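You operate a simulated robot arm through the tools that you are given. There is no shell and no other tool. Be economical: measure what you need, move in short steps, check, and stop when the job is done.

You run a simulated two-armed robot. Do the job below in one go: nothing can be reset, and whatever is moved stays where it is left.

Task
Take the lid off the grey tin with pale blue band and lay it down on the deck beside the coil. Open the drawer marked yard tools, take the green gloves with pink band on the deck in front of the hopper and put it away in the inside of the drawer marked yard tools, then shut the tools. Take the grey plug with blue band and put it on the white card with purple edge. Press the grey button of meter marked two three times. Press the teal button marked ease off two times. Fetch the white bottle with orange cap and set it on the pale blue block. Take the green hose stub with blue band and put it in the grey tray with pink band. The order is free. Set down upright: white bottle with orange cap, green hose stub with blue band.

Only the result counts: the job must be done as asked and must still hold three seconds after the hand-in. Knocking over, shifting, dropping, spilling or breaking anything else fails it. A push-on lid holds only when it is set on centred and level and pressed home; a screw cap is set on level and turned clockwise until tight.

Robot
Two 7-joint arms with fingered hands on one trunk, on a base that drives. Base frame: it is fixed to the floor where the robot stands at the start and does not move with it; the origin is under the middle of the robot, x ahead of it, y to its left, z up; the surface under the hand at the start is at about z = 500. Readings come in mm, degrees, newtons and seconds.
The left shoulder is at the start at [60, 177, 750], the right one opposite. With the tool pointing down near the work surface each hand reaches from about 440 to 960 mm from the robot's upright axis, wherever it stands, measured 20 degrees to its own side. Places, roughly: drawer marked yard tools [-1700, 1600, 200]; green gloves with pink band (11x23x5 cm) [800, -3000, 500]; green hose stub with blue band (4x4x6 cm) [6900, -5800, 800]; grey button of meter marked two [2100, -1600, 700]; grey plug with blue band (5x5x5 cm) [-1800, 1000, 600]; grey tin with pale blue band (9x9x8 cm) [700, -100, 500]; grey tray with pink band (20x20x5 cm) [6800, -6100, 800]; inside of the drawer marked yard tools [-1800, 1600, 100]; pale blue block (9x8x3 cm) [-300, -6200, 900]; teal button marked ease off [1700, -5800, 800]; white bottle with orange cap (4x4x7 cm) [-200, -5800, 900]; white card with purple edge [-1750, 1250, 500]. Payload 4 kg a hand.
The tool frame of a hand sits at the grasp point between the pads (the TCP): z along the fingers, y along the line on which they close. The tips reach 37 mm beyond it. The gripper opens to 124 mm. The gripper's body begins 43 mm behind the TCP. The gripper is a hand of 3 fingers: y runs from the thumb to the fingers, the wrist lies at [-15, -108, -202] in the tool frame, and closing takes about 1.5 s.
Orientation is that of the tool frame in the base frame, as a unit quaternion [x, y, z, w]. With the fingers straight down and the wrist toward the robot, the tool's x, y and z point along [0, 1, 0], [1, 0, 0] and [0, 0, -1] of the base frame.

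Tools
- The arms move only by the tool play_rows. It takes "left_moves", "right_moves" or both (then of equal length, played together; a hand with none holds still); each is one flat list of numbers, 7 for each row, row after row: the shift along the base's x, y, z in mm, then the turn, a rotation vector about the base's x, y, z in rad, then the gripper command, from -1 (shut) to 1 (fully open), values between in proportion. In form: [x, y, z, wx, wy, wz, grip, x, y, z, wx, wy, wz, grip, ...]. A call has 1 to 12 rows; each row shifts and turns the commanded pose from where the row before left it. Rows are played at 5 a second. More than 50 mm and 8.6 degrees between two rows, or a gripper value outside its range, and nothing of the call is played. Where a pose cannot be reached the arm comes as near as it can. A force on the tool above 40 N (or 10 N above the force at the start of the call, whichever is more), or a blocked arm, ends the call early, and 0.2 s more pass. The fingers move at their own pace (about 72 mm/s each) and stop on an object; they squeeze with about 33 N. The grip force told is the motor's: it shows also when the fingers shut on nothing. Time passes only in rows, and 0.2 s behind the last, so rows that do not move let the fingers close. It gives the time, the measured TCP pose, the force on the tool (base axes), the opening and the grip force at its end, in the units of the frame above (readings bear some noise), with the torque about the TCP (base axes, N m) and any sound that the robot's microphone picked up.
- Cameras (640 x 400 px; columns grow to the right, rows downward): "scene" is now at [49.5, -10.5, 1390.4]; the picture's right is [-0.10, -0.99, 0.00], its down [-0.74, 0.08, -0.67] and it looks along [0.66, -0.07, -0.75] (base axes); focal length 257 px, centre (320, 200). "left" rides on the left gripper at [-64, -76, -137] in its tool frame; the picture's right is [-0.84, -0.26, 0.48], its down [0.48, -0.76, 0.43] and it looks along [0.26, 0.60, 0.76] (tool axes); focal length 256 px, centre (320, 200). "right" rides on the right gripper at [64, -76, -137] in its tool frame; the picture's right is [-0.84, 0.26, -0.48], its down [-0.48, -0.76, 0.43] and it looks along [-0.26, 0.60, 0.76] (tool axes); focal length 256 px, centre (320, 200). There is no depth. A picture from a camera that has moved, and an enlarged one, comes with that camera's place and axes in the base frame and with its lens.
- capture(camera): a new picture of that camera. It takes no simulated time.
- raise_lower(by): slides the trunk up (or, below 0, down) by that many mm; the arms and the scene camera ride with it, the base frame stays. It gives what a move gives, with no picture.
- base_move(legs): drives the robot by 1 to 6 legs, each [ahead, left, turn to the left] in mm, mm and degrees, along the robot's own axes; the way and the turn of a leg run together, so that a leg with both is an arc; at most 1500 mm and 180 degrees a leg. The arms and the cameras ride along, it lands a little off, and it stops where it bumps. It gives what a move gives.
- hand_shape(shape, hand): the hand has 3 fingers and takes this shape, open, in about a second: jaw (thumb against the fingers, like two jaws); tri (thumb and two fingers); tip (a fingertip pinch); poke (one finger out to press); point (the index stretched); flat (the hand flat); cup (the hand cupped); fist (a fist). The gripper value then closes the fingers along that shape, each until it touches; the sizes above hold for jaw. It gives what a move gives, with no picture.
- head_to(pan, tilt): turns the head with the scene camera to pan (to the left, within 86 degrees either way) and tilt (down, from -29 to 69), counted from straight ahead of the robot. It gives what a move gives.
- enlarge(camera, box): a new picture of the part [left, top, right, bottom] of that camera's present view, enlarged. It takes no simulated time.
- sign_off(): hands the job in; it is judged then, once.

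Work in short steps. Places have to be worked out from the pictures, the camera data and where the tool is seen: move nearer, look again, correct. Check each grasp and each placing, and mend what went wrong. You have 196 turns and 172 pictures in all, those below and enlarged ones among them. Open the grippers and draw the arms clear of the work before you hand the job in, unless the task says otherwise; then end with one line.

The tools are called as a command line: name --argument value ..., lists and objects as JSON in quotes. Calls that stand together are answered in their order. play_rows: Moves the arms, as the interface text tells. Its arguments: {"type":"object","properties":{"left_moves":{"type":"array","items":{"type":"number"}},"right_moves":{"type":"array","items":{"type":"number"}}},"required":[]} The other tools are called the same way: raise_lower (by) slides the trunk up or down; hand_shape (shape, hand) gives the hand a shape; base_move (legs) drives the base; head_to (pan, tilt) turns the head that bears the scene camera; capture (camera) takes a picture; enlarge (camera, box) takes an enlarged picture of a part of a camera's view; sign_off () hands the job in.

At the start:

```text
time_s: 0.0
left_position: [665.5, 273.9, 834.6]
left_ee_rot: [0.707, 0.707, 0.001, 0.0]
left_wrist_force: [-0.5, 0.2, -0.4]
left_torque: [0.0, 0.03, -0.02]
left_finger_gap: 123.7
left_finger_force: 0.0
left_shape: jaw
right_position: [652.3, -241.0, 787.7]
right_ee_rot: [0.707, 0.707, -0.001, 0.0]
right_wrist_force: [0.2, -1.1, -0.2]
right_torque: [0.02, 0.04, 0.01]
right_finger_gap: 123.7
right_finger_force: 0.1
right_shape: jaw
trunk travel left (down, up): [-275.0, 315.0]
robot x, y, heading: [2.2, 4.7, -0.1]
head pan, tilt: [-5.8, 48.3]
```

scene: 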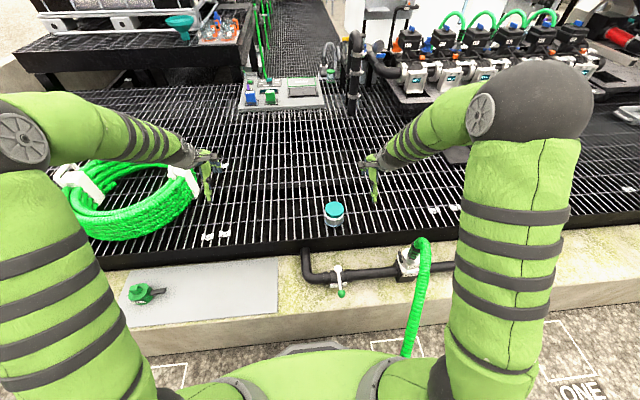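
right: 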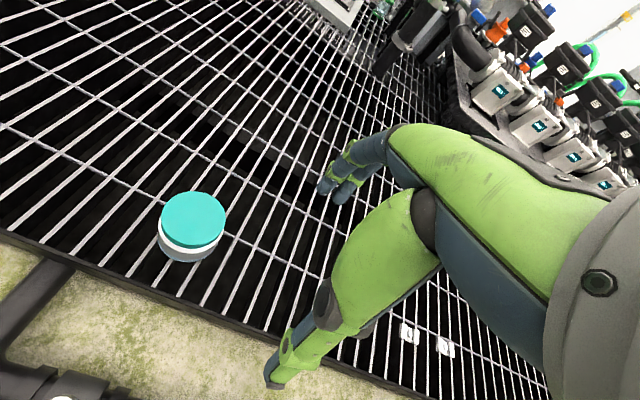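
left: 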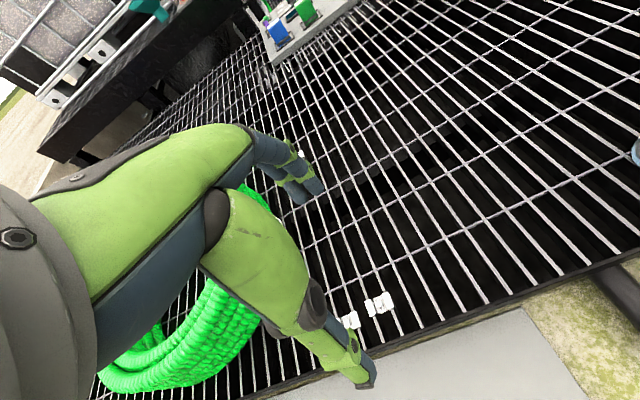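

I'll look closer at the tin with its lid, and at the coil.

enlarge --camera "right" --box '[120, 160, 280, 280]'

enlarge --camera "scene" --box '[40, 120, 380, 330]'

```text
3.33 times, centred on (200, 220) of right
camera zoom: at [576.6, -179.2, 924.3], right [0.26, -0.84, 0.48], down [-0.76, -0.48, -0.43], along [0.6, -0.26, -0.76], focal length 853 px, centre (720, 133)
```

zoom: 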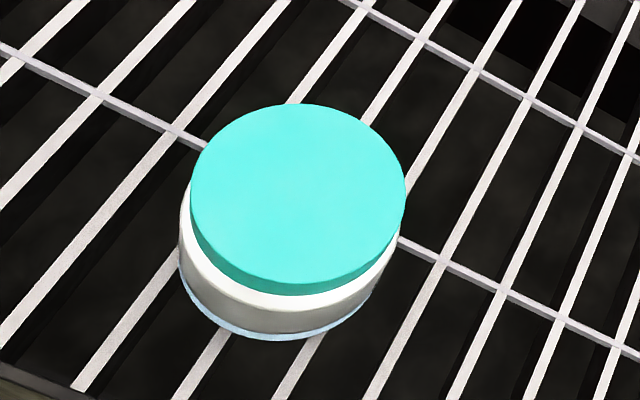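

```text
1.88 times, centred on (210, 225) of scene
camera zoom: at [49.5, -10.5, 1390.4], right [-0.1, -0.99, 0.0], down [-0.74, 0.08, -0.67], along [0.66, -0.07, -0.75], focal length 483 px, centre (527, 153)
```

zoom: 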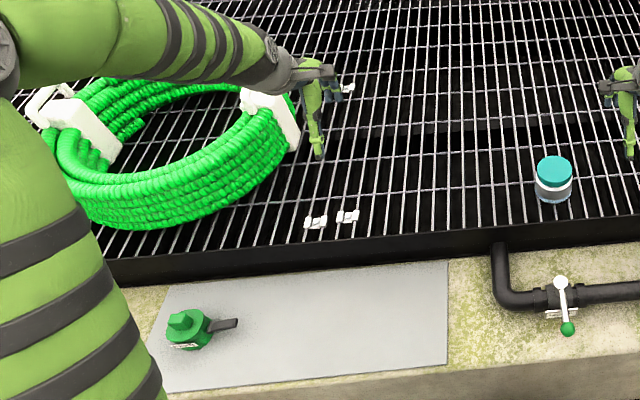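

The lid (teal, ~85 mm) is at about (712,-136), top z≈580. I bring the left hand above it while the right hand moves out of the way.

play_rows --left_moves '[4.6, -41, -8, 0, 0, 0, 1, 4.6, -41, -8, 0, 0, 0, 1, 4.6, -41, -8, 0, 0, 0, 1, 4.6, -41, -8, 0, 0, 0, 1, 4.6, -41, -8, 0, 0, 0, 1, 4.6, -41, -8, 0, 0, 0, 1, 4.6, -41, -8, 0, 0, 0, 1, 4.6, -41, -8, 0, 0, 0, 1, 4.6, -41, -8, 0, 0, 0, 1, 4.6, -41, -8, 0, 0, 0, 1]' --right_moves '[0, -25, 0, 0, 0, 0, 1, 0, -25, 0, 0, 0, 0, 1, 0, -25, 0, 0, 0, 0, 1, 0, -25, 0, 0, 0, 0, 1, 0, -25, 0, 0, 0, 0, 1, 0, -25, 0, 0, 0, 0, 1, 0, -25, 0, 0, 0, 0, 1, 0, -25, 0, 0, 0, 0, 1, 0, -25, 0, 0, 0, 0, 1, 0, -25, 0, 0, 0, 0, 1]'

capture --camera "left"

capture --camera "scene"

```text
time_s: 2.2
left_position: [710.2, -136.7, 750.9]
left_ee_rot: [0.708, 0.707, 0.0, 0.0]
left_wrist_force: [0.2, 0.0, 0.6]
left_torque: [0.01, -0.01, 0.04]
left_finger_gap: 123.9
left_finger_force: 0.0
left_shape: jaw
right_position: [653.9, -491.0, 786.6]
right_ee_rot: [0.706, 0.708, 0.0, 0.0]
right_wrist_force: [0.1, -0.3, 0.5]
right_torque: [0.0, -0.02, 0.02]
right_finger_gap: 123.5
right_finger_force: 0.0
right_shape: jaw
trunk travel left (down, up): [-275.0, 315.0]
robot x, y, heading: [-0.4, -1.8, 0.2]
head pan, tilt: [-5.8, 48.3]
```

```text
166 pictures are left
camera left: at [631.5, -198.5, 889.0], right [-0.26, -0.84, -0.48], down [-0.76, 0.48, -0.43], along [0.6, 0.26, -0.76], focal length 256 px, centre (320, 200)
```

left: 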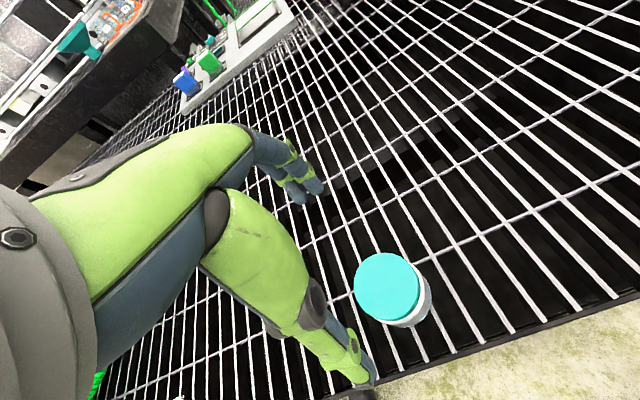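

```text
165 pictures are left
camera scene: at [49.5, -10.8, 1390.4], right [-0.1, -0.99, 0.0], down [-0.74, 0.08, -0.67], along [0.66, -0.07, -0.75], focal length 257 px, centre (320, 200)
```

scene: 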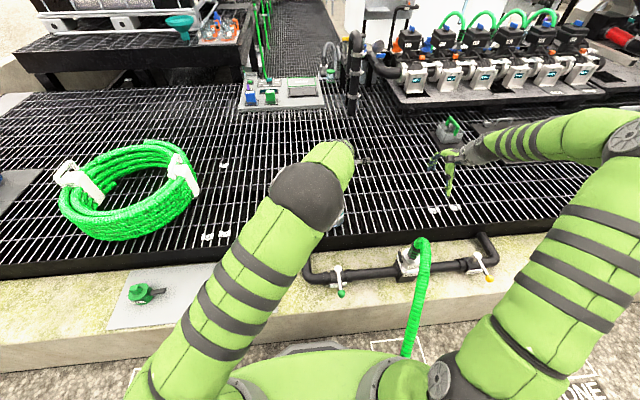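

Lid refined to (713,-137). I lower so the fingertips cover only the lid (TCP z≈603).

play_rows --left_moves '[3, -0.5, -37, 0, 0, 0, 1, 0, 0, -37, 0, 0, 0, 1, 0, 0, -37, 0, 0, 0, 1, 0, 0, -36, 0, 0, 0, 1]'

capture --camera "left"

```text
time_s: 3.2
left_position: [716.2, -137.0, 604.9]
left_ee_rot: [0.707, 0.707, 0.0, 0.0]
left_wrist_force: [-0.1, 0.2, 1.5]
left_torque: [-0.02, 0.0, 0.01]
left_finger_gap: 123.7
left_finger_force: 0.1
left_shape: jaw
right_position: [653.4, -490.3, 786.3]
right_ee_rot: [0.707, 0.707, 0.0, 0.0]
right_wrist_force: [-0.1, -0.2, 0.4]
right_torque: [-0.03, 0.01, 0.0]
right_finger_gap: 123.6
right_finger_force: 0.1
right_shape: jaw
trunk travel left (down, up): [-275.0, 315.0]
robot x, y, heading: [-1.2, -4.4, -0.1]
head pan, tilt: [-5.8, 48.3]
```

```text
164 pictures are left
camera left: at [637.4, -200.1, 742.5], right [-0.26, -0.84, -0.48], down [-0.76, 0.48, -0.43], along [0.6, 0.26, -0.76], focal length 256 px, centre (320, 200)
```

left: 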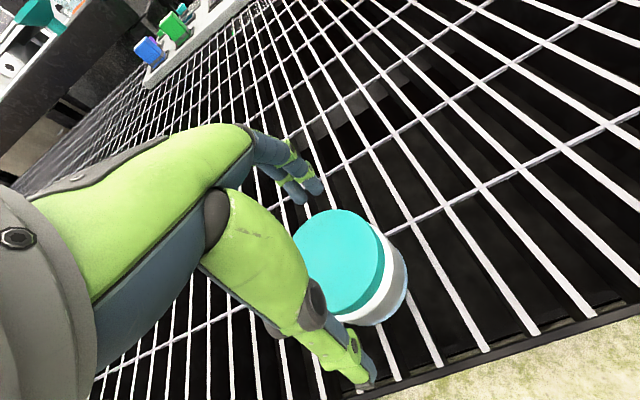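

Parallax between views puts the lid top nearer z≈563, centre ≈(717,-136). Lower 13 mm and close.

play_rows --left_moves '[1, 1, -13, 0, 0, 0, 1, 0, 0, 0, 0, 0, 0, 0.2, 0, 0, 0, 0, 0, 0, -0.3, 0, 0, 0, 0, 0, 0, -1, 0, 0, 0, 0, 0, 0, -1, 0, 0, 0, 0, 0, 0, -1, 0, 0, 0, 0, 0, 0, -1]'

capture --camera "left"

```text
time_s: 4.8
left_position: [717.2, -137.9, 593.1]
left_ee_rot: [0.707, 0.707, 0.001, 0.001]
left_wrist_force: [-2.3, 0.5, 6.7]
left_torque: [-0.01, 0.4, -0.01]
left_finger_gap: 83.1
left_finger_force: 33.0
left_shape: jaw
right_position: [651.5, -490.7, 786.6]
right_ee_rot: [0.707, 0.707, 0.0, 0.0]
right_wrist_force: [-0.3, -0.2, -0.6]
right_torque: [-0.02, 0.01, 0.01]
right_finger_gap: 123.6
right_finger_force: 0.2
right_shape: jaw
trunk travel left (down, up): [-275.0, 315.0]
robot x, y, heading: [-0.7, -3.3, -0.0]
head pan, tilt: [-5.8, 48.3]
```

```text
163 pictures are left
camera left: at [638.4, -200.3, 730.6], right [-0.26, -0.84, -0.48], down [-0.76, 0.48, -0.44], along [0.6, 0.25, -0.76], focal length 256 px, centre (320, 200)
```

left: 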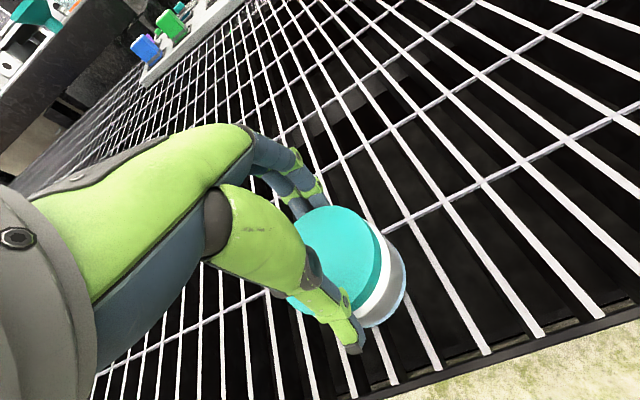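

Gripped at 83 mm. I lift a little and check that only the lid comes.

play_rows --left_moves '[0, 0, 8, 0, 0, 0, -1, 0, 0, 10, 0, 0, 0, -1, 0, 0, 12, 0, 0, 0, -1]'

capture --camera "left"

```text
time_s: 5.6
left_position: [714.9, -137.0, 623.2]
left_ee_rot: [0.707, 0.708, 0.001, 0.0]
left_wrist_force: [-0.2, 0.4, -1.5]
left_torque: [-0.01, 0.01, 0.0]
left_finger_gap: 83.3
left_finger_force: 33.2
left_shape: jaw
right_position: [653.0, -491.0, 786.4]
right_ee_rot: [0.707, 0.707, -0.001, 0.0]
right_wrist_force: [0.2, 0.0, 0.7]
right_torque: [0.0, 0.01, -0.01]
right_finger_gap: 123.7
right_finger_force: 0.0
right_shape: jaw
trunk travel left (down, up): [-275.0, 315.0]
robot x, y, heading: [0.5, -1.0, -0.0]
head pan, tilt: [-5.8, 48.3]
```

```text
162 pictures are left
camera left: at [637.5, -199.2, 761.4], right [-0.26, -0.84, -0.48], down [-0.76, 0.48, -0.43], along [0.6, 0.26, -0.76], focal length 256 px, centre (320, 200)
```

left: 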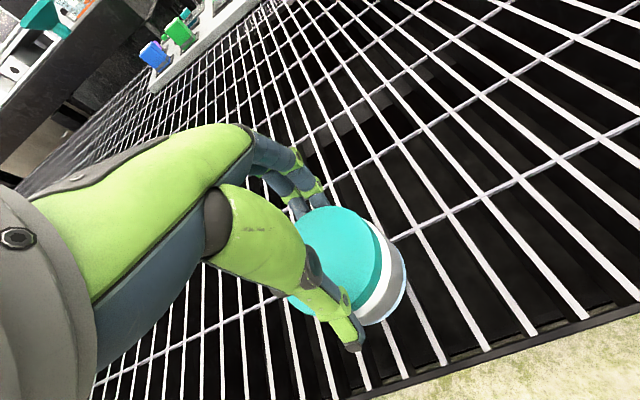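

The tin may be coming up with the lid; I zoom to check.

enlarge --camera "left" --box '[260, 180, 440, 360]'

enlarge --camera "right" --box '[0, 0, 320, 200]'

```text
2.22 times, centred on (350, 270) of left
camera zoom: at [637.5, -199.2, 761.4], right [-0.26, -0.84, -0.48], down [-0.76, 0.48, -0.43], along [0.6, 0.26, -0.76], focal length 569 px, centre (253, 44)
```

zoom: 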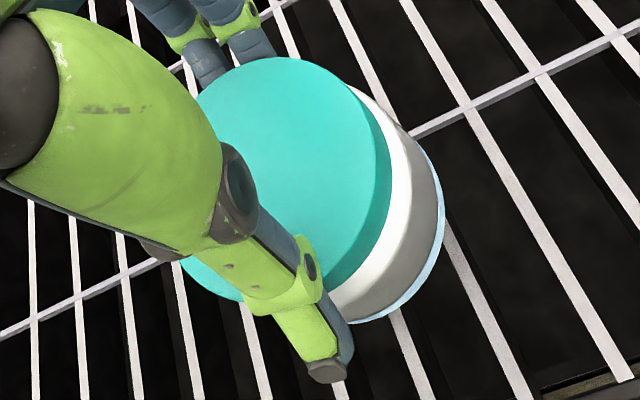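

```text
2.00 times, centred on (160, 100) of right
camera zoom: at [577.3, -429.0, 923.8], right [0.26, -0.84, 0.48], down [-0.76, -0.48, -0.43], along [0.6, -0.26, -0.76], focal length 512 px, centre (640, 400)
```

zoom: 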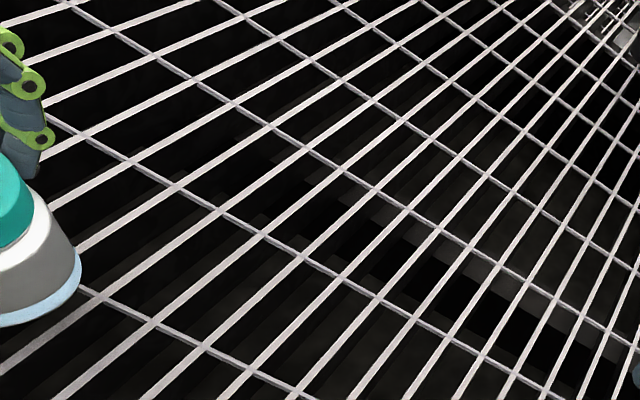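

The whole tin rises: the lid is pushed on firmly. I set it back down, keep hold, and bring the right hand in sideways (tilted) to hold the tin body.

play_rows --left_moves '[1.5, -0.5, -10, 0, 0, 0, -1, 0, 0, -10, 0, 0, 0, -1, 0, 0, -8, 0, 0, 0, -1, 0, 0, -2, 0, 0, 0, -1]'

play_rows --right_moves '[7.9, 22, -21, 0.142, 0, 0, 1, 7.9, 22, -21, 0.142, 0, 0, 1, 7.9, 22, -21, 0.142, 0, 0, 1, 7.9, 22, -21, 0.142, 0, 0, 1, 7.9, 22, -21, 0.142, 0, 0, 1, 7.9, 22, -21, 0.142, 0, 0, 1, 7.9, 22, -21, 0.142, 0, 0, 1, 7.9, 22, -21, 0.142, 0, 0, 1]'

capture --camera "right"

capture --camera "left"

```text
time_s: 6.6
left_position: [717.4, -137.6, 594.2]
left_ee_rot: [0.707, 0.708, 0.0, 0.001]
left_wrist_force: [0.1, -0.1, 3.7]
left_torque: [0.02, 0.12, -0.03]
left_finger_gap: 83.2
left_finger_force: 33.6
left_shape: jaw
right_position: [653.6, -490.8, 787.5]
right_ee_rot: [0.707, 0.708, 0.001, -0.001]
right_wrist_force: [-0.4, -0.4, 0.5]
right_torque: [0.0, 0.02, 0.03]
right_finger_gap: 123.7
right_finger_force: 0.1
right_shape: jaw
trunk travel left (down, up): [-275.0, 315.0]
robot x, y, heading: [-0.1, 1.8, 0.1]
head pan, tilt: [-5.8, 48.3]
```

```text
time_s: 8.4
left_position: [716.5, -138.0, 593.9]
left_ee_rot: [0.707, 0.707, 0.0, 0.0]
left_wrist_force: [2.5, 0.3, 6.7]
left_torque: [0.04, -0.02, -0.03]
left_finger_gap: 83.3
left_finger_force: 33.0
left_shape: jaw
right_position: [716.5, -314.9, 620.8]
right_ee_rot: [0.595, 0.595, 0.382, -0.381]
right_wrist_force: [-0.8, -0.3, -0.2]
right_torque: [-0.03, -0.01, 0.01]
right_finger_gap: 123.5
right_finger_force: 0.0
right_shape: jaw
trunk travel left (down, up): [-275.0, 315.0]
robot x, y, heading: [-1.5, 1.5, 0.2]
head pan, tilt: [-5.8, 48.3]
```

```text
159 pictures are left
camera right: at [640.3, -413.6, 736.5], right [0.26, -0.79, -0.56], down [-0.76, 0.19, -0.62], along [0.6, 0.58, -0.55], focal length 256 px, centre (320, 200)
```

right: 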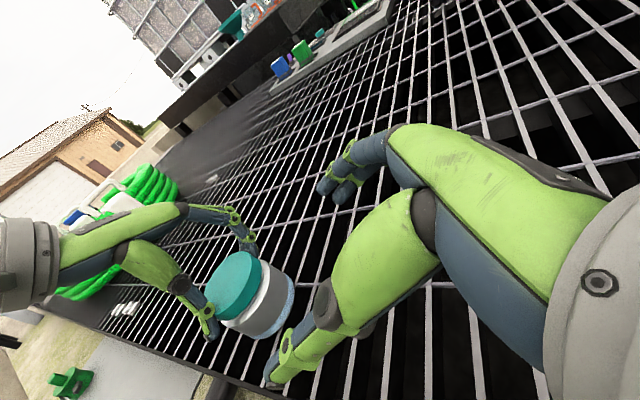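

```text
158 pictures are left
camera left: at [638.1, -200.7, 732.0], right [-0.26, -0.84, -0.48], down [-0.76, 0.48, -0.44], along [0.6, 0.25, -0.76], focal length 256 px, centre (320, 200)
```

left: 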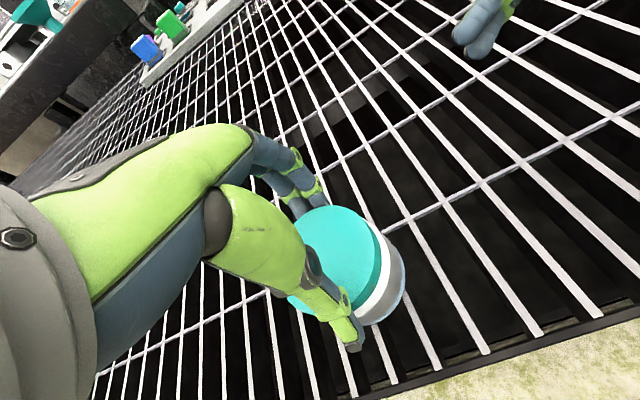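

Tin stands z≈500–566, lid bottom ≈548. I bring the right hand down to body level, still short of the tin.

play_rows --right_moves '[0, 18, -30, 0, 0, 0, 1, 0, 18, -30, 0, 0, 0, 1, 0, 18, -28, 0, 0, 0, 1, 0, 20, 0, 0, 0, 0, 1]'

capture --camera "right"

```text
time_s: 9.4
left_position: [716.3, -137.8, 593.1]
left_ee_rot: [0.708, 0.707, 0.0, 0.0]
left_wrist_force: [1.6, -0.4, 9.2]
left_torque: [-0.01, 0.16, 0.02]
left_finger_gap: 83.2
left_finger_force: 33.6
left_shape: jaw
right_position: [717.6, -238.5, 532.1]
right_ee_rot: [0.596, 0.596, 0.38, -0.381]
right_wrist_force: [-0.3, -1.1, 0.2]
right_torque: [-0.01, -0.01, 0.07]
right_finger_gap: 123.4
right_finger_force: 0.0
right_shape: jaw
trunk travel left (down, up): [-275.0, 315.0]
robot x, y, heading: [-2.1, -0.9, -0.1]
head pan, tilt: [-5.8, 48.3]
```

```text
157 pictures are left
camera right: at [641.0, -337.5, 647.6], right [0.26, -0.79, -0.56], down [-0.76, 0.19, -0.62], along [0.6, 0.58, -0.55], focal length 256 px, centre (320, 200)
```

right: 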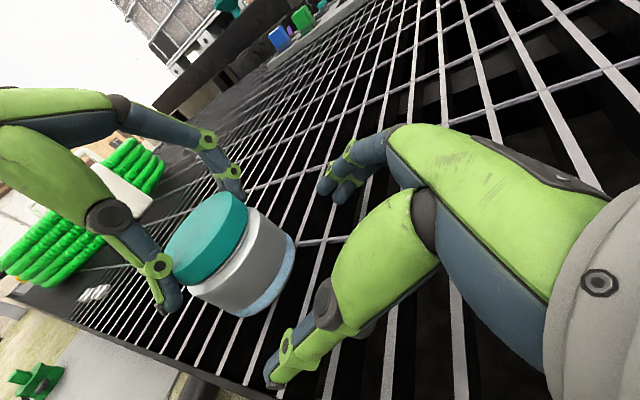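

Well lined up. I slide in around the body and close the right hand.

play_rows --right_moves '[0, 30, 0, 0, 0, 0, 1, 0, 30, 0, 0, 0, 0, 1, 0, 28, 0, 0, 0, 0, 1, 0, 0, 0, 0, 0, 0, 0.5, 0, 0, 0, 0, 0, 0, 0, 0, 0, 0, 0, 0, 0, -1, 0, 0, 0, 0, 0, 0, -1, 0, 0, 0, 0, 0, 0, -1, 0, 0, 0, 0, 0, 0, -1]' --left_moves '[0, 0, 0, 0, 0, 0, -1, 0, 0, 0, 0, 0, 0, -1, 0, 0, 0, 0, 0, 0, -1, 0, 0, 0, 0, 0, 0, -1, 0, 0, 0, 0, 0, 0, -1, 0, 0, 0, 0, 0, 0, -1, 0, 0, 0, 0, 0, 0, -1, 0, 0, 0, 0, 0, 0, -1, 0, 0, 0, 0, 0, 0, -1]'

capture --camera "right"

```text
time_s: 11.4
left_position: [715.9, -137.4, 594.7]
left_ee_rot: [0.708, 0.706, 0.0, 0.001]
left_wrist_force: [7.1, 0.7, 7.7]
left_torque: [0.06, -0.03, 0.02]
left_finger_gap: 84.3
left_finger_force: 32.6
left_shape: jaw
right_position: [717.6, -155.8, 530.5]
right_ee_rot: [0.596, 0.595, 0.381, -0.38]
right_wrist_force: [-10.8, -3.5, 1.5]
right_torque: [0.02, -0.1, 0.18]
right_finger_gap: 86.6
right_finger_force: 33.0
right_shape: jaw
trunk travel left (down, up): [-275.0, 315.0]
robot x, y, heading: [1.3, -3.2, -0.0]
head pan, tilt: [-5.8, 48.3]
```

```text
156 pictures are left
camera right: at [641.8, -254.1, 646.5], right [0.26, -0.79, -0.56], down [-0.76, 0.19, -0.62], along [0.6, 0.58, -0.55], focal length 256 px, centre (320, 200)
```

right: 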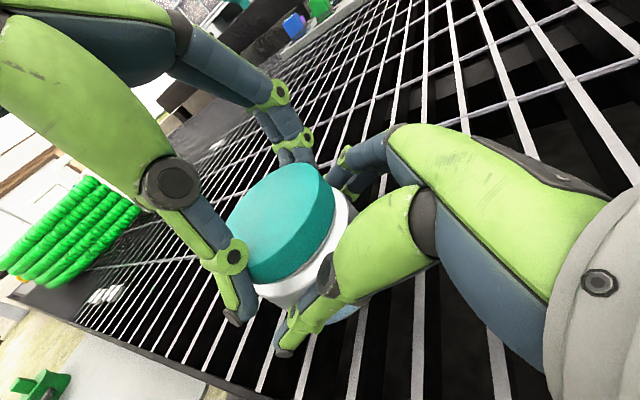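

Both grips are solid (lid 84, body 87 mm). I pull the lid straight up with the left.

play_rows --left_moves '[0, 0, 6, 0, 0, 0, -1, 0, 0, 8, 0, 0, 0, -1, 0, 0, 12, 0, 0, 0, -1, 0, 0, 15, 0, 0, 0, -1]' --right_moves '[0, 0, 0, 0, 0, 0, -1, 0, 0, 0, 0, 0, 0, -1, 0, 0, 0, 0, 0, 0, -1, 0, 0, 0, 0, 0, 0, -1]'

capture --camera "right"

```text
time_s: 12.4
left_position: [717.7, -138.4, 636.5]
left_ee_rot: [0.708, 0.707, 0.0, 0.001]
left_wrist_force: [0.3, 0.0, -0.3]
left_torque: [0.0, -0.01, 0.02]
left_finger_gap: 43.4
left_finger_force: 32.8
left_shape: jaw
right_position: [717.5, -156.9, 529.5]
right_ee_rot: [0.597, 0.595, 0.38, -0.38]
right_wrist_force: [-0.3, -0.7, 2.6]
right_torque: [-0.01, 0.01, -0.03]
right_finger_gap: 88.8
right_finger_force: 32.6
right_shape: jaw
trunk travel left (down, up): [-275.0, 315.0]
robot x, y, heading: [-0.0, 1.5, 0.1]
head pan, tilt: [-5.8, 48.3]
```

```text
155 pictures are left
camera right: at [642.2, -254.6, 645.2], right [0.25, -0.79, -0.56], down [-0.76, 0.19, -0.62], along [0.6, 0.58, -0.55], focal length 256 px, centre (320, 200)
```

right: 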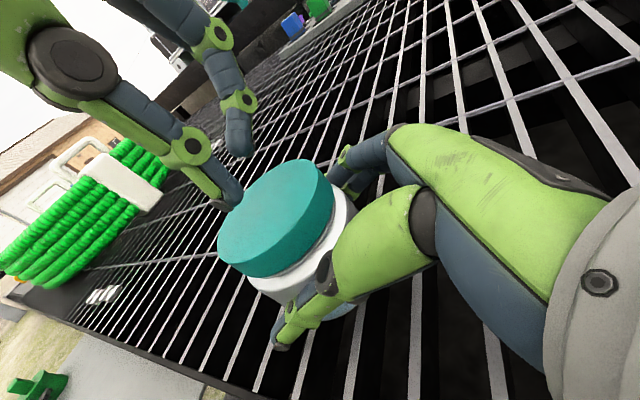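

The fingers slipped off the lid. I look closely at lid and rim.

enlarge --camera "right" --box '[190, 140, 390, 360]'

enlarge --camera "left" --box '[220, 180, 420, 380]'

```text
1.82 times, centred on (290, 250) of right
camera zoom: at [642.2, -254.6, 645.2], right [0.25, -0.79, -0.56], down [-0.76, 0.19, -0.62], along [0.6, 0.58, -0.55], focal length 465 px, centre (374, 109)
```

zoom: 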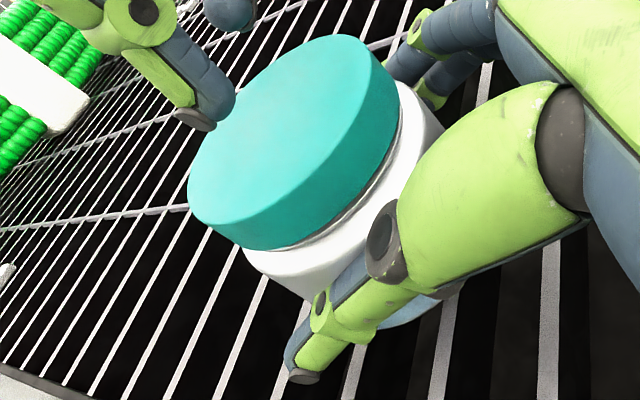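

```text
2.00 times, centred on (320, 280) of left
camera zoom: at [639.6, -201.2, 774.1], right [-0.26, -0.84, -0.48], down [-0.76, 0.48, -0.44], along [0.6, 0.25, -0.76], focal length 512 px, centre (320, 40)
```

zoom: 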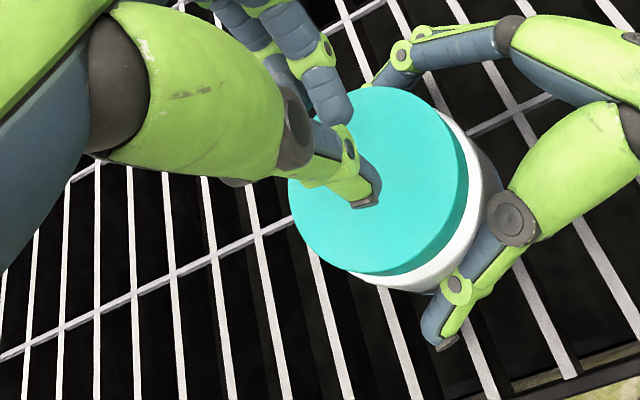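

The lid has worked loose (grey neck visible). I reopen, lower again and regrasp it.

play_rows --left_moves '[0, 0, 10, 0, 0, 0, 1, 0, 0, 0, 0, 0, 0, 1, 0, 0, 0, 0, 0, 0, 1, 0, -1, 0, 0, 0, 0, 1, 0, -1, -25, 0, 0, 0, 1, 0, 0, -25, 0, 0, 0, 1, 0, 0, 0, 0, 0, 0, 0.2, 0, 0, 0, 0, 0, 0, -0.3, 0, 0, 0, 0, 0, 0, -1, 0, 0, 0, 0, 0, 0, -1, 0, 0, 0, 0, 0, 0, -1, 0, 0, 0, 0, 0, 0, -1]'

capture --camera "right"

```text
time_s: 15.0
left_position: [717.0, -140.7, 594.8]
left_ee_rot: [0.707, 0.707, 0.0, 0.0]
left_wrist_force: [-0.2, 0.3, 6.8]
left_torque: [0.01, 0.27, 0.01]
left_finger_gap: 86.4
left_finger_force: 33.1
left_shape: jaw
right_position: [716.8, -156.1, 531.4]
right_ee_rot: [0.596, 0.596, 0.381, -0.381]
right_wrist_force: [-1.1, 0.0, -2.1]
right_torque: [-0.06, -0.15, -0.05]
right_finger_gap: 88.4
right_finger_force: 32.9
right_shape: jaw
trunk travel left (down, up): [-275.0, 315.0]
robot x, y, heading: [2.6, -1.2, -0.1]
head pan, tilt: [-5.8, 48.3]
```

```text
152 pictures are left
camera right: at [642.1, -254.1, 646.4], right [0.26, -0.79, -0.56], down [-0.76, 0.19, -0.62], along [0.6, 0.58, -0.55], focal length 256 px, centre (320, 200)
```

right: 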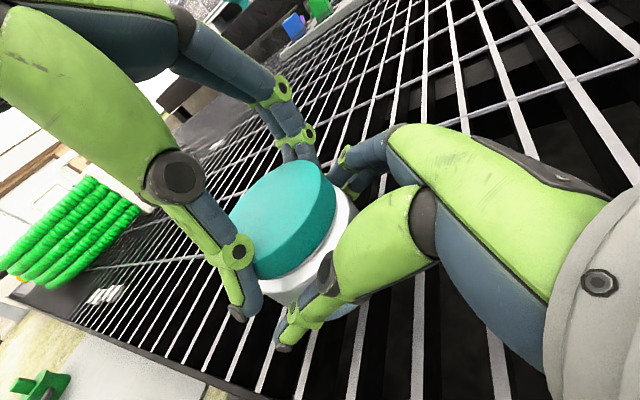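

Gap 86 mm on the loosened lid. I lift slowly.

play_rows --left_moves '[0, 0, 5, 0, 0, 0, -1, 0, 0, 6, 0, 0, 0, -1, 0, 0, 8, 0, 0, 0, -1]' --right_moves '[0, 0, 0, 0, 0, 0, -1, 0, 0, 0, 0, 0, 0, -1, 0, 0, 0, 0, 0, 0, -1]'

capture --camera "right"

```text
time_s: 15.8
left_position: [717.5, -138.3, 610.2]
left_ee_rot: [0.706, 0.708, -0.001, -0.003]
left_wrist_force: [2.0, 1.1, -22.7]
left_torque: [-0.23, 0.78, -0.07]
left_finger_gap: 87.5
left_finger_force: 32.8
left_shape: jaw
right_position: [719.7, -154.5, 532.5]
right_ee_rot: [0.595, 0.596, 0.381, -0.38]
right_wrist_force: [-0.7, -0.9, 18.4]
right_torque: [0.41, -0.69, 0.07]
right_finger_gap: 88.4
right_finger_force: 32.8
right_shape: jaw
trunk travel left (down, up): [-275.0, 315.0]
robot x, y, heading: [2.7, 2.9, 0.0]
head pan, tilt: [-5.8, 48.3]
```

```text
151 pictures are left
camera right: at [643.0, -254.0, 647.9], right [0.26, -0.79, -0.56], down [-0.76, 0.19, -0.62], along [0.6, 0.58, -0.55], focal length 256 px, centre (320, 200)
```

right: 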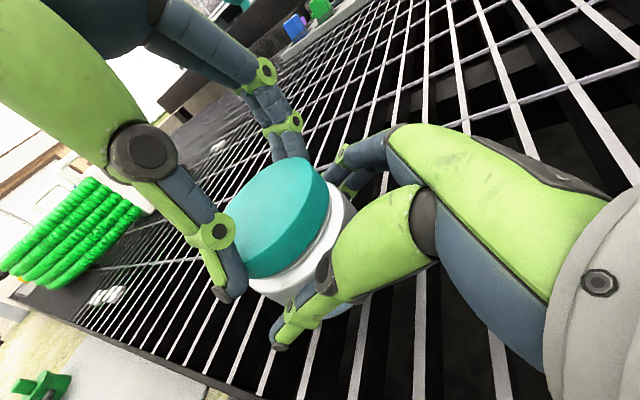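

Pulling at 23 N and the lid is creeping. I continue with small steps, rocking slightly.

play_rows --left_moves '[0, 0, 0, 0, 0.05, 0, -1, 0, 0, 2, 0, -0.1, 0, -1, 0, 0, 0, 0, 0.1, 0, -1, 0, 0, 2, 0, -0.1, 0, -1, 0, 0, 0, 0, 0.05, 0, -1]' --right_moves '[0, 0, 0, 0, 0, 0, -1, 0, 0, 0, 0, 0, 0, -1, 0, 0, 0, 0, 0, 0, -1, 0, 0, 0, 0, 0, 0, -1, 0, 0, 0, 0, 0, 0, -1]'

enlarge --camera "right" --box '[150, 100, 390, 360]'

```text
time_s: 17.0
left_position: [717.2, -140.2, 617.6]
left_ee_rot: [0.707, 0.707, 0.0, 0.001]
left_wrist_force: [1.4, -1.9, 4.9]
left_torque: [-0.04, 0.04, -0.01]
left_finger_gap: 44.1
left_finger_force: 33.1
left_shape: jaw
right_position: [717.7, -154.7, 529.0]
right_ee_rot: [0.596, 0.596, 0.381, -0.38]
right_wrist_force: [-0.5, 1.3, -2.5]
right_torque: [-0.11, -0.08, 0.03]
right_finger_gap: 89.5
right_finger_force: 33.1
right_shape: jaw
trunk travel left (down, up): [-275.0, 315.0]
robot x, y, heading: [-1.0, 0.7, -0.1]
head pan, tilt: [-5.8, 48.3]
```

```text
1.54 times, centred on (270, 230) of right
camera zoom: at [642.0, -254.1, 645.9], right [0.26, -0.79, -0.56], down [-0.76, 0.19, -0.62], along [0.6, 0.58, -0.55], focal length 394 px, centre (397, 154)
```

zoom: 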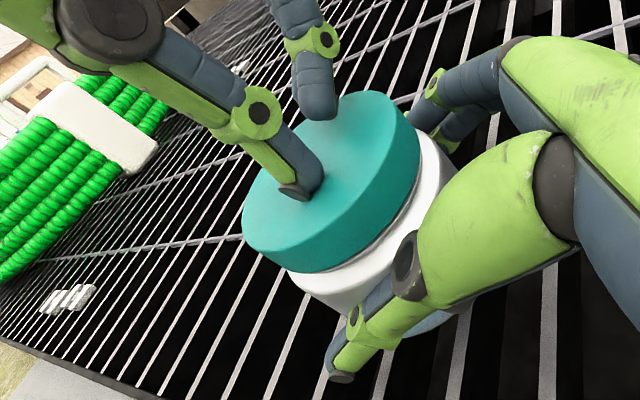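

Fingers slid up over the lid. I reopen and grasp deeper (TCP z≈583) so the pads, not the tips, hold the lid.

play_rows --left_moves '[0, 0, 25, 0, 0, 0, 1, 0, 0, 0, 0, 0, 0, 1, 0, 0, 0, 0, 0, 0, 1, 0, -1, 0, 0, 0, 0, 1, 0, 0, -20, 0, 0, 0, 1, 0, 0, -20, 0, 0, 0, 1, 0, 0, -16, 0, 0, 0, 1, 0, 0, 0, 0, 0, 0, -0.1, 0, 0, 0, 0, 0, 0, -1, 0, 0, 0, 0, 0, 0, -1, 0, 0, 0, 0, 0, 0, -1, 0, 0, 0, 0, 0, 0, -1]'

enlarge --camera "right" --box '[150, 100, 390, 360]'

```text
time_s: 19.6
left_position: [719.0, -138.5, 588.3]
left_ee_rot: [0.707, 0.707, 0.0, 0.0]
left_wrist_force: [-6.9, 0.5, 5.6]
left_torque: [-0.09, 0.75, 0.02]
left_finger_gap: 86.6
left_finger_force: 32.4
left_shape: jaw
right_position: [719.1, -155.9, 532.1]
right_ee_rot: [0.596, 0.596, 0.38, -0.38]
right_wrist_force: [6.6, 0.7, -1.9]
right_torque: [-0.07, -0.22, -0.15]
right_finger_gap: 90.4
right_finger_force: 32.5
right_shape: jaw
trunk travel left (down, up): [-275.0, 315.0]
robot x, y, heading: [-0.3, -3.3, 0.0]
head pan, tilt: [-5.8, 48.3]
```

```text
1.54 times, centred on (270, 230) of right
camera zoom: at [642.3, -254.3, 646.5], right [0.26, -0.79, -0.56], down [-0.76, 0.19, -0.62], along [0.6, 0.58, -0.55], focal length 394 px, centre (397, 154)
```

zoom: 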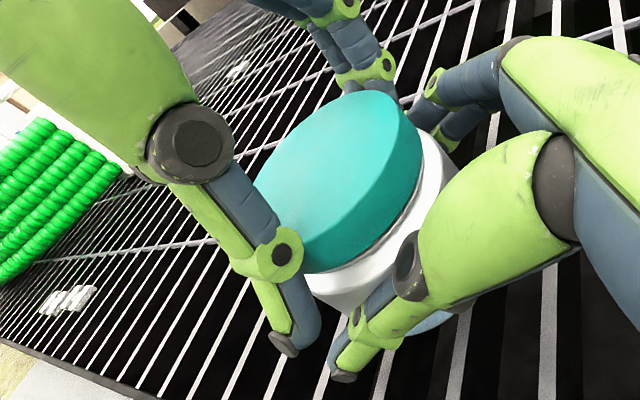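

Deeper grip now. Pull up in steps.

play_rows --left_moves '[0, 0, 5, 0, 0, 0, -1, 0, 0, 5, 0, 0, 0, -1, 0, 0, 6, 0, 0, 0, -1, 0, 0, 6, 0, 0, 0, -1]' --right_moves '[0, 0, 0, 0, 0, 0, -1, 0, 0, 0, 0, 0, 0, -1, 0, 0, 0, 0, 0, 0, -1, 0, 0, 0, 0, 0, 0, -1]'

enlarge --camera "right" --box '[150, 100, 390, 360]'

```text
time_s: 20.6
left_position: [716.3, -136.4, 600.5]
left_ee_rot: [0.706, 0.708, -0.001, -0.007]
left_wrist_force: [7.0, -0.3, -18.0]
left_torque: [-0.02, 0.34, 0.01]
left_finger_gap: 91.0
left_finger_force: 32.5
left_shape: jaw
right_position: [719.0, -153.2, 536.4]
right_ee_rot: [0.59, 0.596, 0.385, -0.384]
right_wrist_force: [-6.3, -0.5, 15.8]
right_torque: [0.3, -0.64, 0.07]
right_finger_gap: 89.0
right_finger_force: 32.7
right_shape: jaw
trunk travel left (down, up): [-275.0, 315.0]
robot x, y, heading: [2.2, -0.2, 0.0]
head pan, tilt: [-5.8, 48.3]
stopped in row 4 (left hand): the force on the tool passed its limit at 42 N (the readings are from after the stop); the commanded pose is now the measured one
```

```text
1.54 times, centred on (270, 230) of right
camera zoom: at [643.4, -253.3, 651.3], right [0.26, -0.78, -0.56], down [-0.76, 0.19, -0.62], along [0.6, 0.59, -0.54], focal length 394 px, centre (397, 154)
```

zoom: 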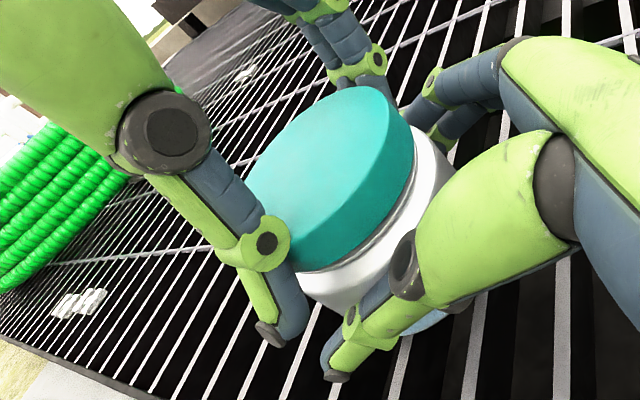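

The neck shows more: it is coming. Continue pulling.

play_rows --left_moves '[0, 0, 3, 0, 0, 0, -1, 0, 0, 3, 0, 0, 0, -1, 0, 0, 4, 0, 0, 0, -1]' --right_moves '[0, 0, -2, 0, 0, 0, -1, 0, 0, -2, 0, 0, 0, -1, 0, 0, 0, 0, 0, 0, -1]'

enlarge --camera "right" --box '[150, 100, 390, 360]'

```text
time_s: 21.3
left_position: [713.8, -134.9, 601.5]
left_ee_rot: [0.706, 0.709, -0.001, -0.011]
left_wrist_force: [9.3, 0.2, -19.2]
left_torque: [-0.01, 0.36, 0.02]
left_finger_gap: 92.3
left_finger_force: 32.9
left_shape: jaw
right_position: [721.1, -151.4, 537.7]
right_ee_rot: [0.588, 0.597, 0.387, -0.385]
right_wrist_force: [-8.7, -0.6, 16.6]
right_torque: [0.28, -0.78, 0.14]
right_finger_gap: 88.5
right_finger_force: 33.2
right_shape: jaw
trunk travel left (down, up): [-275.0, 315.0]
robot x, y, heading: [-0.8, -2.1, 0.1]
head pan, tilt: [-5.8, 48.3]
stopped in row 3 (left hand): the force on the tool passed its limit at 42 N (the readings are from after the stop); the commanded pose is now the measured one
```

```text
1.54 times, centred on (270, 230) of right
camera zoom: at [644.1, -252.7, 650.1], right [0.27, -0.78, -0.57], down [-0.76, 0.2, -0.62], along [0.6, 0.6, -0.54], focal length 394 px, centre (397, 154)
```

zoom: 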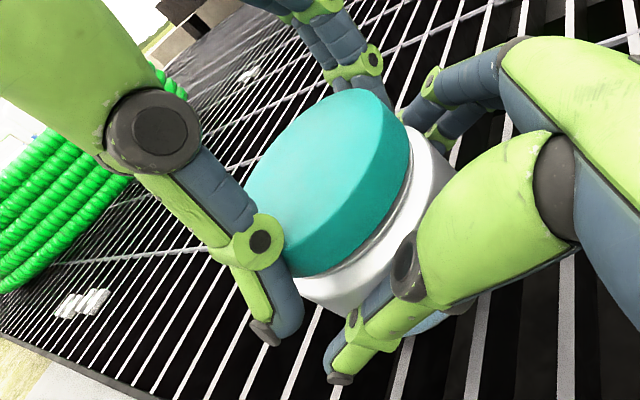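

The lid is creeping but friction is high. I twist gently back and forth while pulling, which frees a push-on lid.

play_rows --left_moves '[0, 0, 1, 0, 0, 0.1, -1, 0, 0, 1, 0, 0, 0.1, -1, 0, 0, 1, 0, 0, -0.13, -1, 0, 0, 1, 0, 0, -0.13, -1, 0, 0, 1, 0, 0, -0.13, -1, 0, 0, 1, 0, 0, 0.1, -1, 0, 0, 1, 0, 0, 0.1, -1]' --right_moves '[0, 0, -1, 0, 0, 0, -1, 0, 0, -1, 0, 0, 0, -1, 0, 0, -1, 0, 0, 0, -1, 0, 0, 0, 0, 0, 0, -1, 0, 0, 0, 0, 0, 0, -1, 0, 0, 0, 0, 0, 0, -1, 0, 0, 0, 0, 0, 0, -1]'

enlarge --camera "right" --box '[150, 100, 390, 360]'

```text
time_s: 22.9
left_position: [717.9, -138.1, 617.1]
left_ee_rot: [0.702, 0.712, 0.0, -0.003]
left_wrist_force: [-3.2, -0.8, 24.0]
left_torque: [-0.19, 0.6, -0.02]
left_finger_gap: 48.2
left_finger_force: 32.6
left_shape: jaw
right_position: [718.3, -154.4, 529.2]
right_ee_rot: [0.593, 0.595, 0.385, -0.382]
right_wrist_force: [2.2, 0.5, -6.4]
right_torque: [-0.18, 0.05, -0.01]
right_finger_gap: 89.6
right_finger_force: 33.0
right_shape: jaw
trunk travel left (down, up): [-275.0, 315.0]
robot x, y, heading: [-0.4, -2.7, -0.1]
head pan, tilt: [-5.8, 48.3]
```

```text
1.54 times, centred on (270, 230) of right
camera zoom: at [642.4, -253.5, 644.7], right [0.26, -0.78, -0.56], down [-0.76, 0.19, -0.62], along [0.6, 0.59, -0.54], focal length 394 px, centre (397, 154)
```

zoom: 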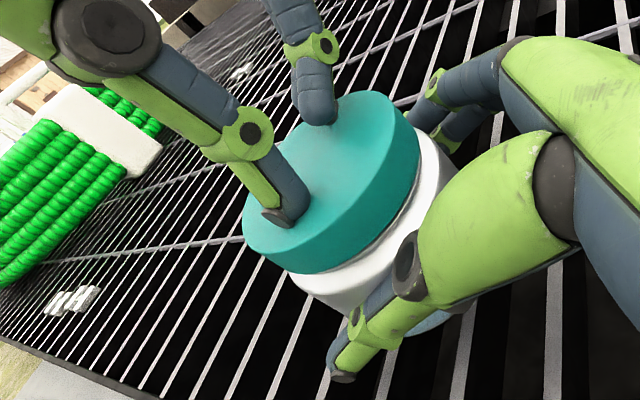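

Slipped again. I raise the left hand away to look at the lid from two sides.

play_rows --left_moves '[0, 0, 30, 0, 0, 0, 1, 0, 0, 30, 0, 0, 0, 1, 0, 0, 20, 0, 0, 0, 1, 0, 0, 0, 0, 0, 0, 1]'

enlarge --camera "left" --box '[260, 180, 500, 360]'

enlarge --camera "right" --box '[190, 140, 350, 300]'

```text
time_s: 23.9
left_position: [715.1, -133.8, 689.8]
left_ee_rot: [0.702, 0.712, -0.001, -0.008]
left_wrist_force: [0.5, -0.5, -0.3]
left_torque: [-0.01, 0.03, 0.02]
left_finger_gap: 123.8
left_finger_force: 0.1
left_shape: jaw
right_position: [719.0, -152.7, 531.8]
right_ee_rot: [0.591, 0.597, 0.385, -0.383]
right_wrist_force: [0.2, 0.3, -0.6]
right_torque: [-0.03, 0.01, 0.02]
right_finger_gap: 89.6
right_finger_force: 32.8
right_shape: jaw
trunk travel left (down, up): [-275.0, 315.0]
robot x, y, heading: [-1.9, 1.0, 0.1]
head pan, tilt: [-5.8, 48.3]
```

```text
2.22 times, centred on (380, 270) of left
camera zoom: at [639.5, -199.1, 827.6], right [-0.25, -0.84, -0.49], down [-0.77, 0.48, -0.42], along [0.58, 0.27, -0.77], focal length 569 px, centre (187, 44)
```

zoom: 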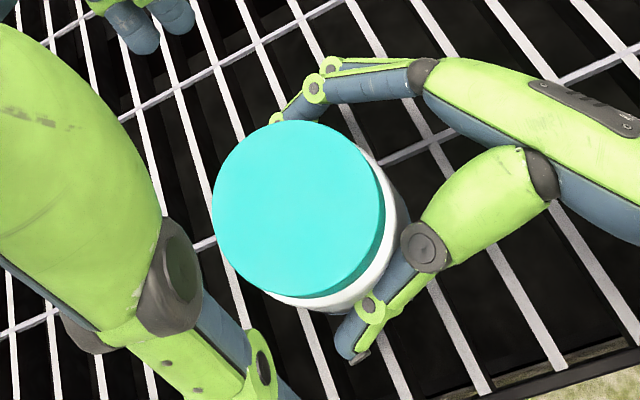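

```text
2.50 times, centred on (270, 220) of right
camera zoom: at [643.1, -253.1, 645.4], right [0.26, -0.78, -0.57], down [-0.76, 0.2, -0.62], along [0.6, 0.59, -0.54], focal length 640 px, centre (445, 150)
```

zoom: 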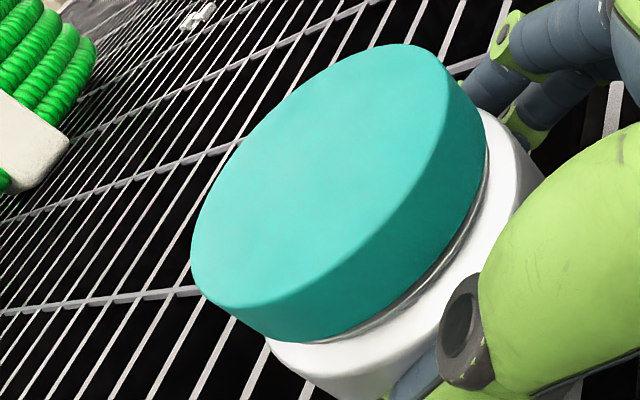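

Lid looks level with an even neck gap, and 42 N did not lift it; it may be a screw-on. I'll test: grip with the hand pre-turned clockwise, then turn counter-clockwise.

play_rows --left_moves '[1, -2, -25, 0, 0, -0.12, 1, 1, -2, -25, 0, 0, -0.12, 1, 0, 0, -25, 0, 0, -0.12, 1, 0, 0, -25, 0, 0, 0, 1, 0, 0, 0, 0, 0, 0, 0, 0, 0, 0, 0, 0, 0, -1, 0, 0, 0, 0, 0, 0, -1, 0, 0, 0, 0, 0, 0, -1, 0, 0, 0, 0, 0, 0, -1]'

play_rows --left_moves '[0, 0, 0, 0, 0, 0.12, -1, 0, 0, 0, 0, 0, 0.12, -1, 0, 0, 0, 0, 0, 0.12, -1, 0, 0, 0, 0, 0, 0.12, -1, 0, 0, 0, 0, 0, 0.12, -1]' --right_moves '[0, 0, 0, 0, 0, 0, -1, 0, 0, 0, 0, 0, 0, -1, 0, 0, 0, 0, 0, 0, -1, 0, 0, 0, 0, 0, 0, -1, 0, 0, 0, 0, 0, 0, -1]'

enlarge --camera "right" --box '[150, 100, 390, 360]'

```text
time_s: 25.9
left_position: [717.1, -139.5, 592.7]
left_ee_rot: [0.818, 0.576, 0.002, -0.005]
left_wrist_force: [1.0, -2.1, 26.8]
left_torque: [-0.62, -1.06, 0.27]
left_finger_gap: 97.9
left_finger_force: 32.8
left_shape: jaw
right_position: [718.8, -153.3, 530.3]
right_ee_rot: [0.592, 0.595, 0.385, -0.384]
right_wrist_force: [-2.5, 0.4, -17.5]
right_torque: [0.02, 0.77, -0.31]
right_finger_gap: 91.8
right_finger_force: 32.8
right_shape: jaw
trunk travel left (down, up): [-275.0, 315.0]
robot x, y, heading: [-0.5, -1.7, 0.2]
head pan, tilt: [-5.8, 48.3]
```

```text
time_s: 27.1
left_position: [717.7, -139.5, 590.6]
left_ee_rot: [0.61, 0.792, -0.001, -0.006]
left_wrist_force: [1.4, -6.9, 16.1]
left_torque: [-0.04, -0.47, -0.1]
left_finger_gap: 94.6
left_finger_force: 32.8
left_shape: jaw
right_position: [718.7, -151.6, 531.0]
right_ee_rot: [0.59, 0.596, 0.385, -0.384]
right_wrist_force: [-1.4, 7.7, -14.9]
right_torque: [-0.5, 0.38, 0.08]
right_finger_gap: 91.6
right_finger_force: 32.7
right_shape: jaw
trunk travel left (down, up): [-275.0, 315.0]
robot x, y, heading: [-3.0, 1.9, -0.1]
head pan, tilt: [-5.8, 48.3]
```

```text
1.54 times, centred on (270, 230) of right
camera zoom: at [642.9, -252.4, 645.7], right [0.27, -0.78, -0.57], down [-0.76, 0.19, -0.62], along [0.6, 0.59, -0.54], focal length 394 px, centre (397, 154)
```

zoom: 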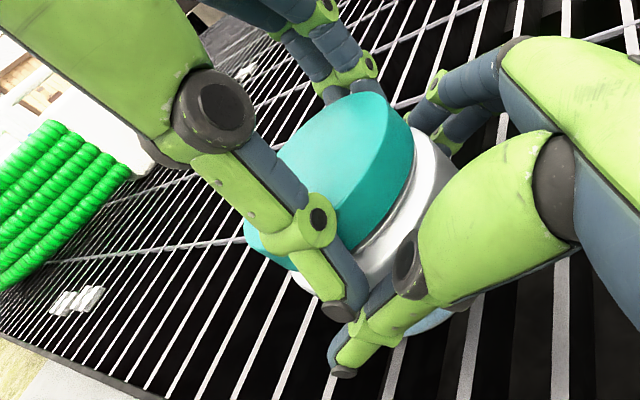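

The neck gap looks wider, the lid slightly tilted now. I pull up gently with this grip.

play_rows --left_moves '[0, 0, 5, 0, 0, 0, -1, 0, 0, 5, 0, 0, 0, -1, 0, 0, 6, 0, 0, 0, -1]' --right_moves '[0, 0, 0, 0, 0, 0, -1, 0, 0, 0, 0, 0, 0, -1, 0, 0, 0, 0, 0, 0, -1]'

enlarge --camera "right" --box '[150, 100, 390, 360]'

```text
time_s: 27.9
left_position: [715.2, -138.1, 604.2]
left_ee_rot: [0.611, 0.792, -0.003, -0.011]
left_wrist_force: [7.1, -3.5, -16.2]
left_torque: [-0.08, -0.15, -0.13]
left_finger_gap: 98.1
left_finger_force: 33.3
left_shape: jaw
right_position: [720.4, -151.8, 535.0]
right_ee_rot: [0.588, 0.597, 0.387, -0.385]
right_wrist_force: [-7.8, 4.1, 15.1]
right_torque: [0.11, -0.29, 0.21]
right_finger_gap: 89.7
right_finger_force: 32.9
right_shape: jaw
trunk travel left (down, up): [-275.0, 315.0]
robot x, y, heading: [-2.7, 0.6, -0.1]
head pan, tilt: [-5.8, 48.3]
```

```text
1.54 times, centred on (270, 230) of right
camera zoom: at [643.7, -252.9, 647.8], right [0.27, -0.78, -0.57], down [-0.76, 0.2, -0.62], along [0.6, 0.6, -0.54], focal length 394 px, centre (397, 154)
```

zoom: 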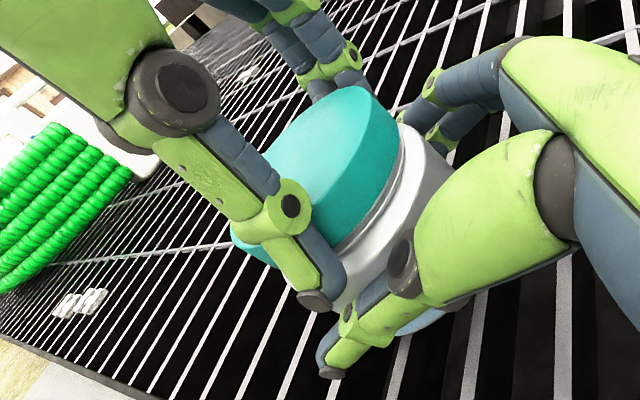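

The gap is clearly larger now. Continue pulling with a slight further counter-clockwise turn.

play_rows --left_moves '[0, 0, 3, 0, 0, 0.08, -1, 0, 0, 3, 0, 0, 0.08, -1, 0, 0, 3, 0, 0, 0.05, -1]' --right_moves '[0, 0, -1, 0, 0, 0, -1, 0, 0, -1, 0, 0, 0, -1, 0, 0, -1, 0, 0, 0, -1]'

enlarge --camera "right" --box '[150, 100, 390, 360]'

```text
time_s: 28.7
left_position: [717.2, -141.1, 616.9]
left_ee_rot: [0.525, 0.851, -0.003, -0.007]
left_wrist_force: [7.2, -5.7, -17.3]
left_torque: [-0.55, -0.01, -0.17]
left_finger_gap: 93.4
left_finger_force: 33.0
left_shape: jaw
right_position: [719.5, -151.9, 528.5]
right_ee_rot: [0.59, 0.597, 0.385, -0.384]
right_wrist_force: [-7.7, 6.3, 18.6]
right_torque: [0.22, -0.6, 0.28]
right_finger_gap: 88.8
right_finger_force: 32.6
right_shape: jaw
trunk travel left (down, up): [-275.0, 315.0]
robot x, y, heading: [-1.5, 0.8, 0.1]
head pan, tilt: [-5.8, 48.3]
```

```text
1.54 times, centred on (270, 230) of right
camera zoom: at [643.5, -253.3, 642.4], right [0.27, -0.78, -0.57], down [-0.76, 0.19, -0.62], along [0.6, 0.59, -0.54], focal length 394 px, centre (397, 154)
```

zoom: 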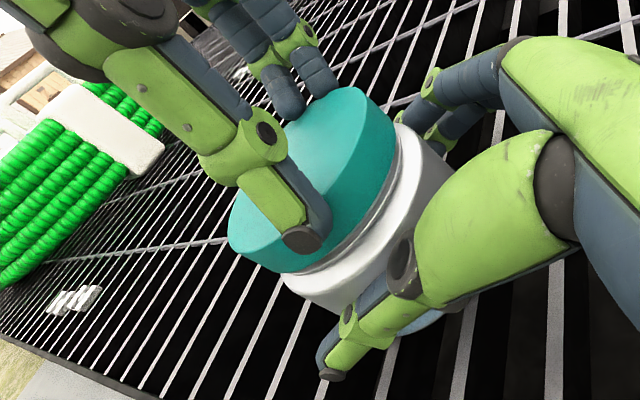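

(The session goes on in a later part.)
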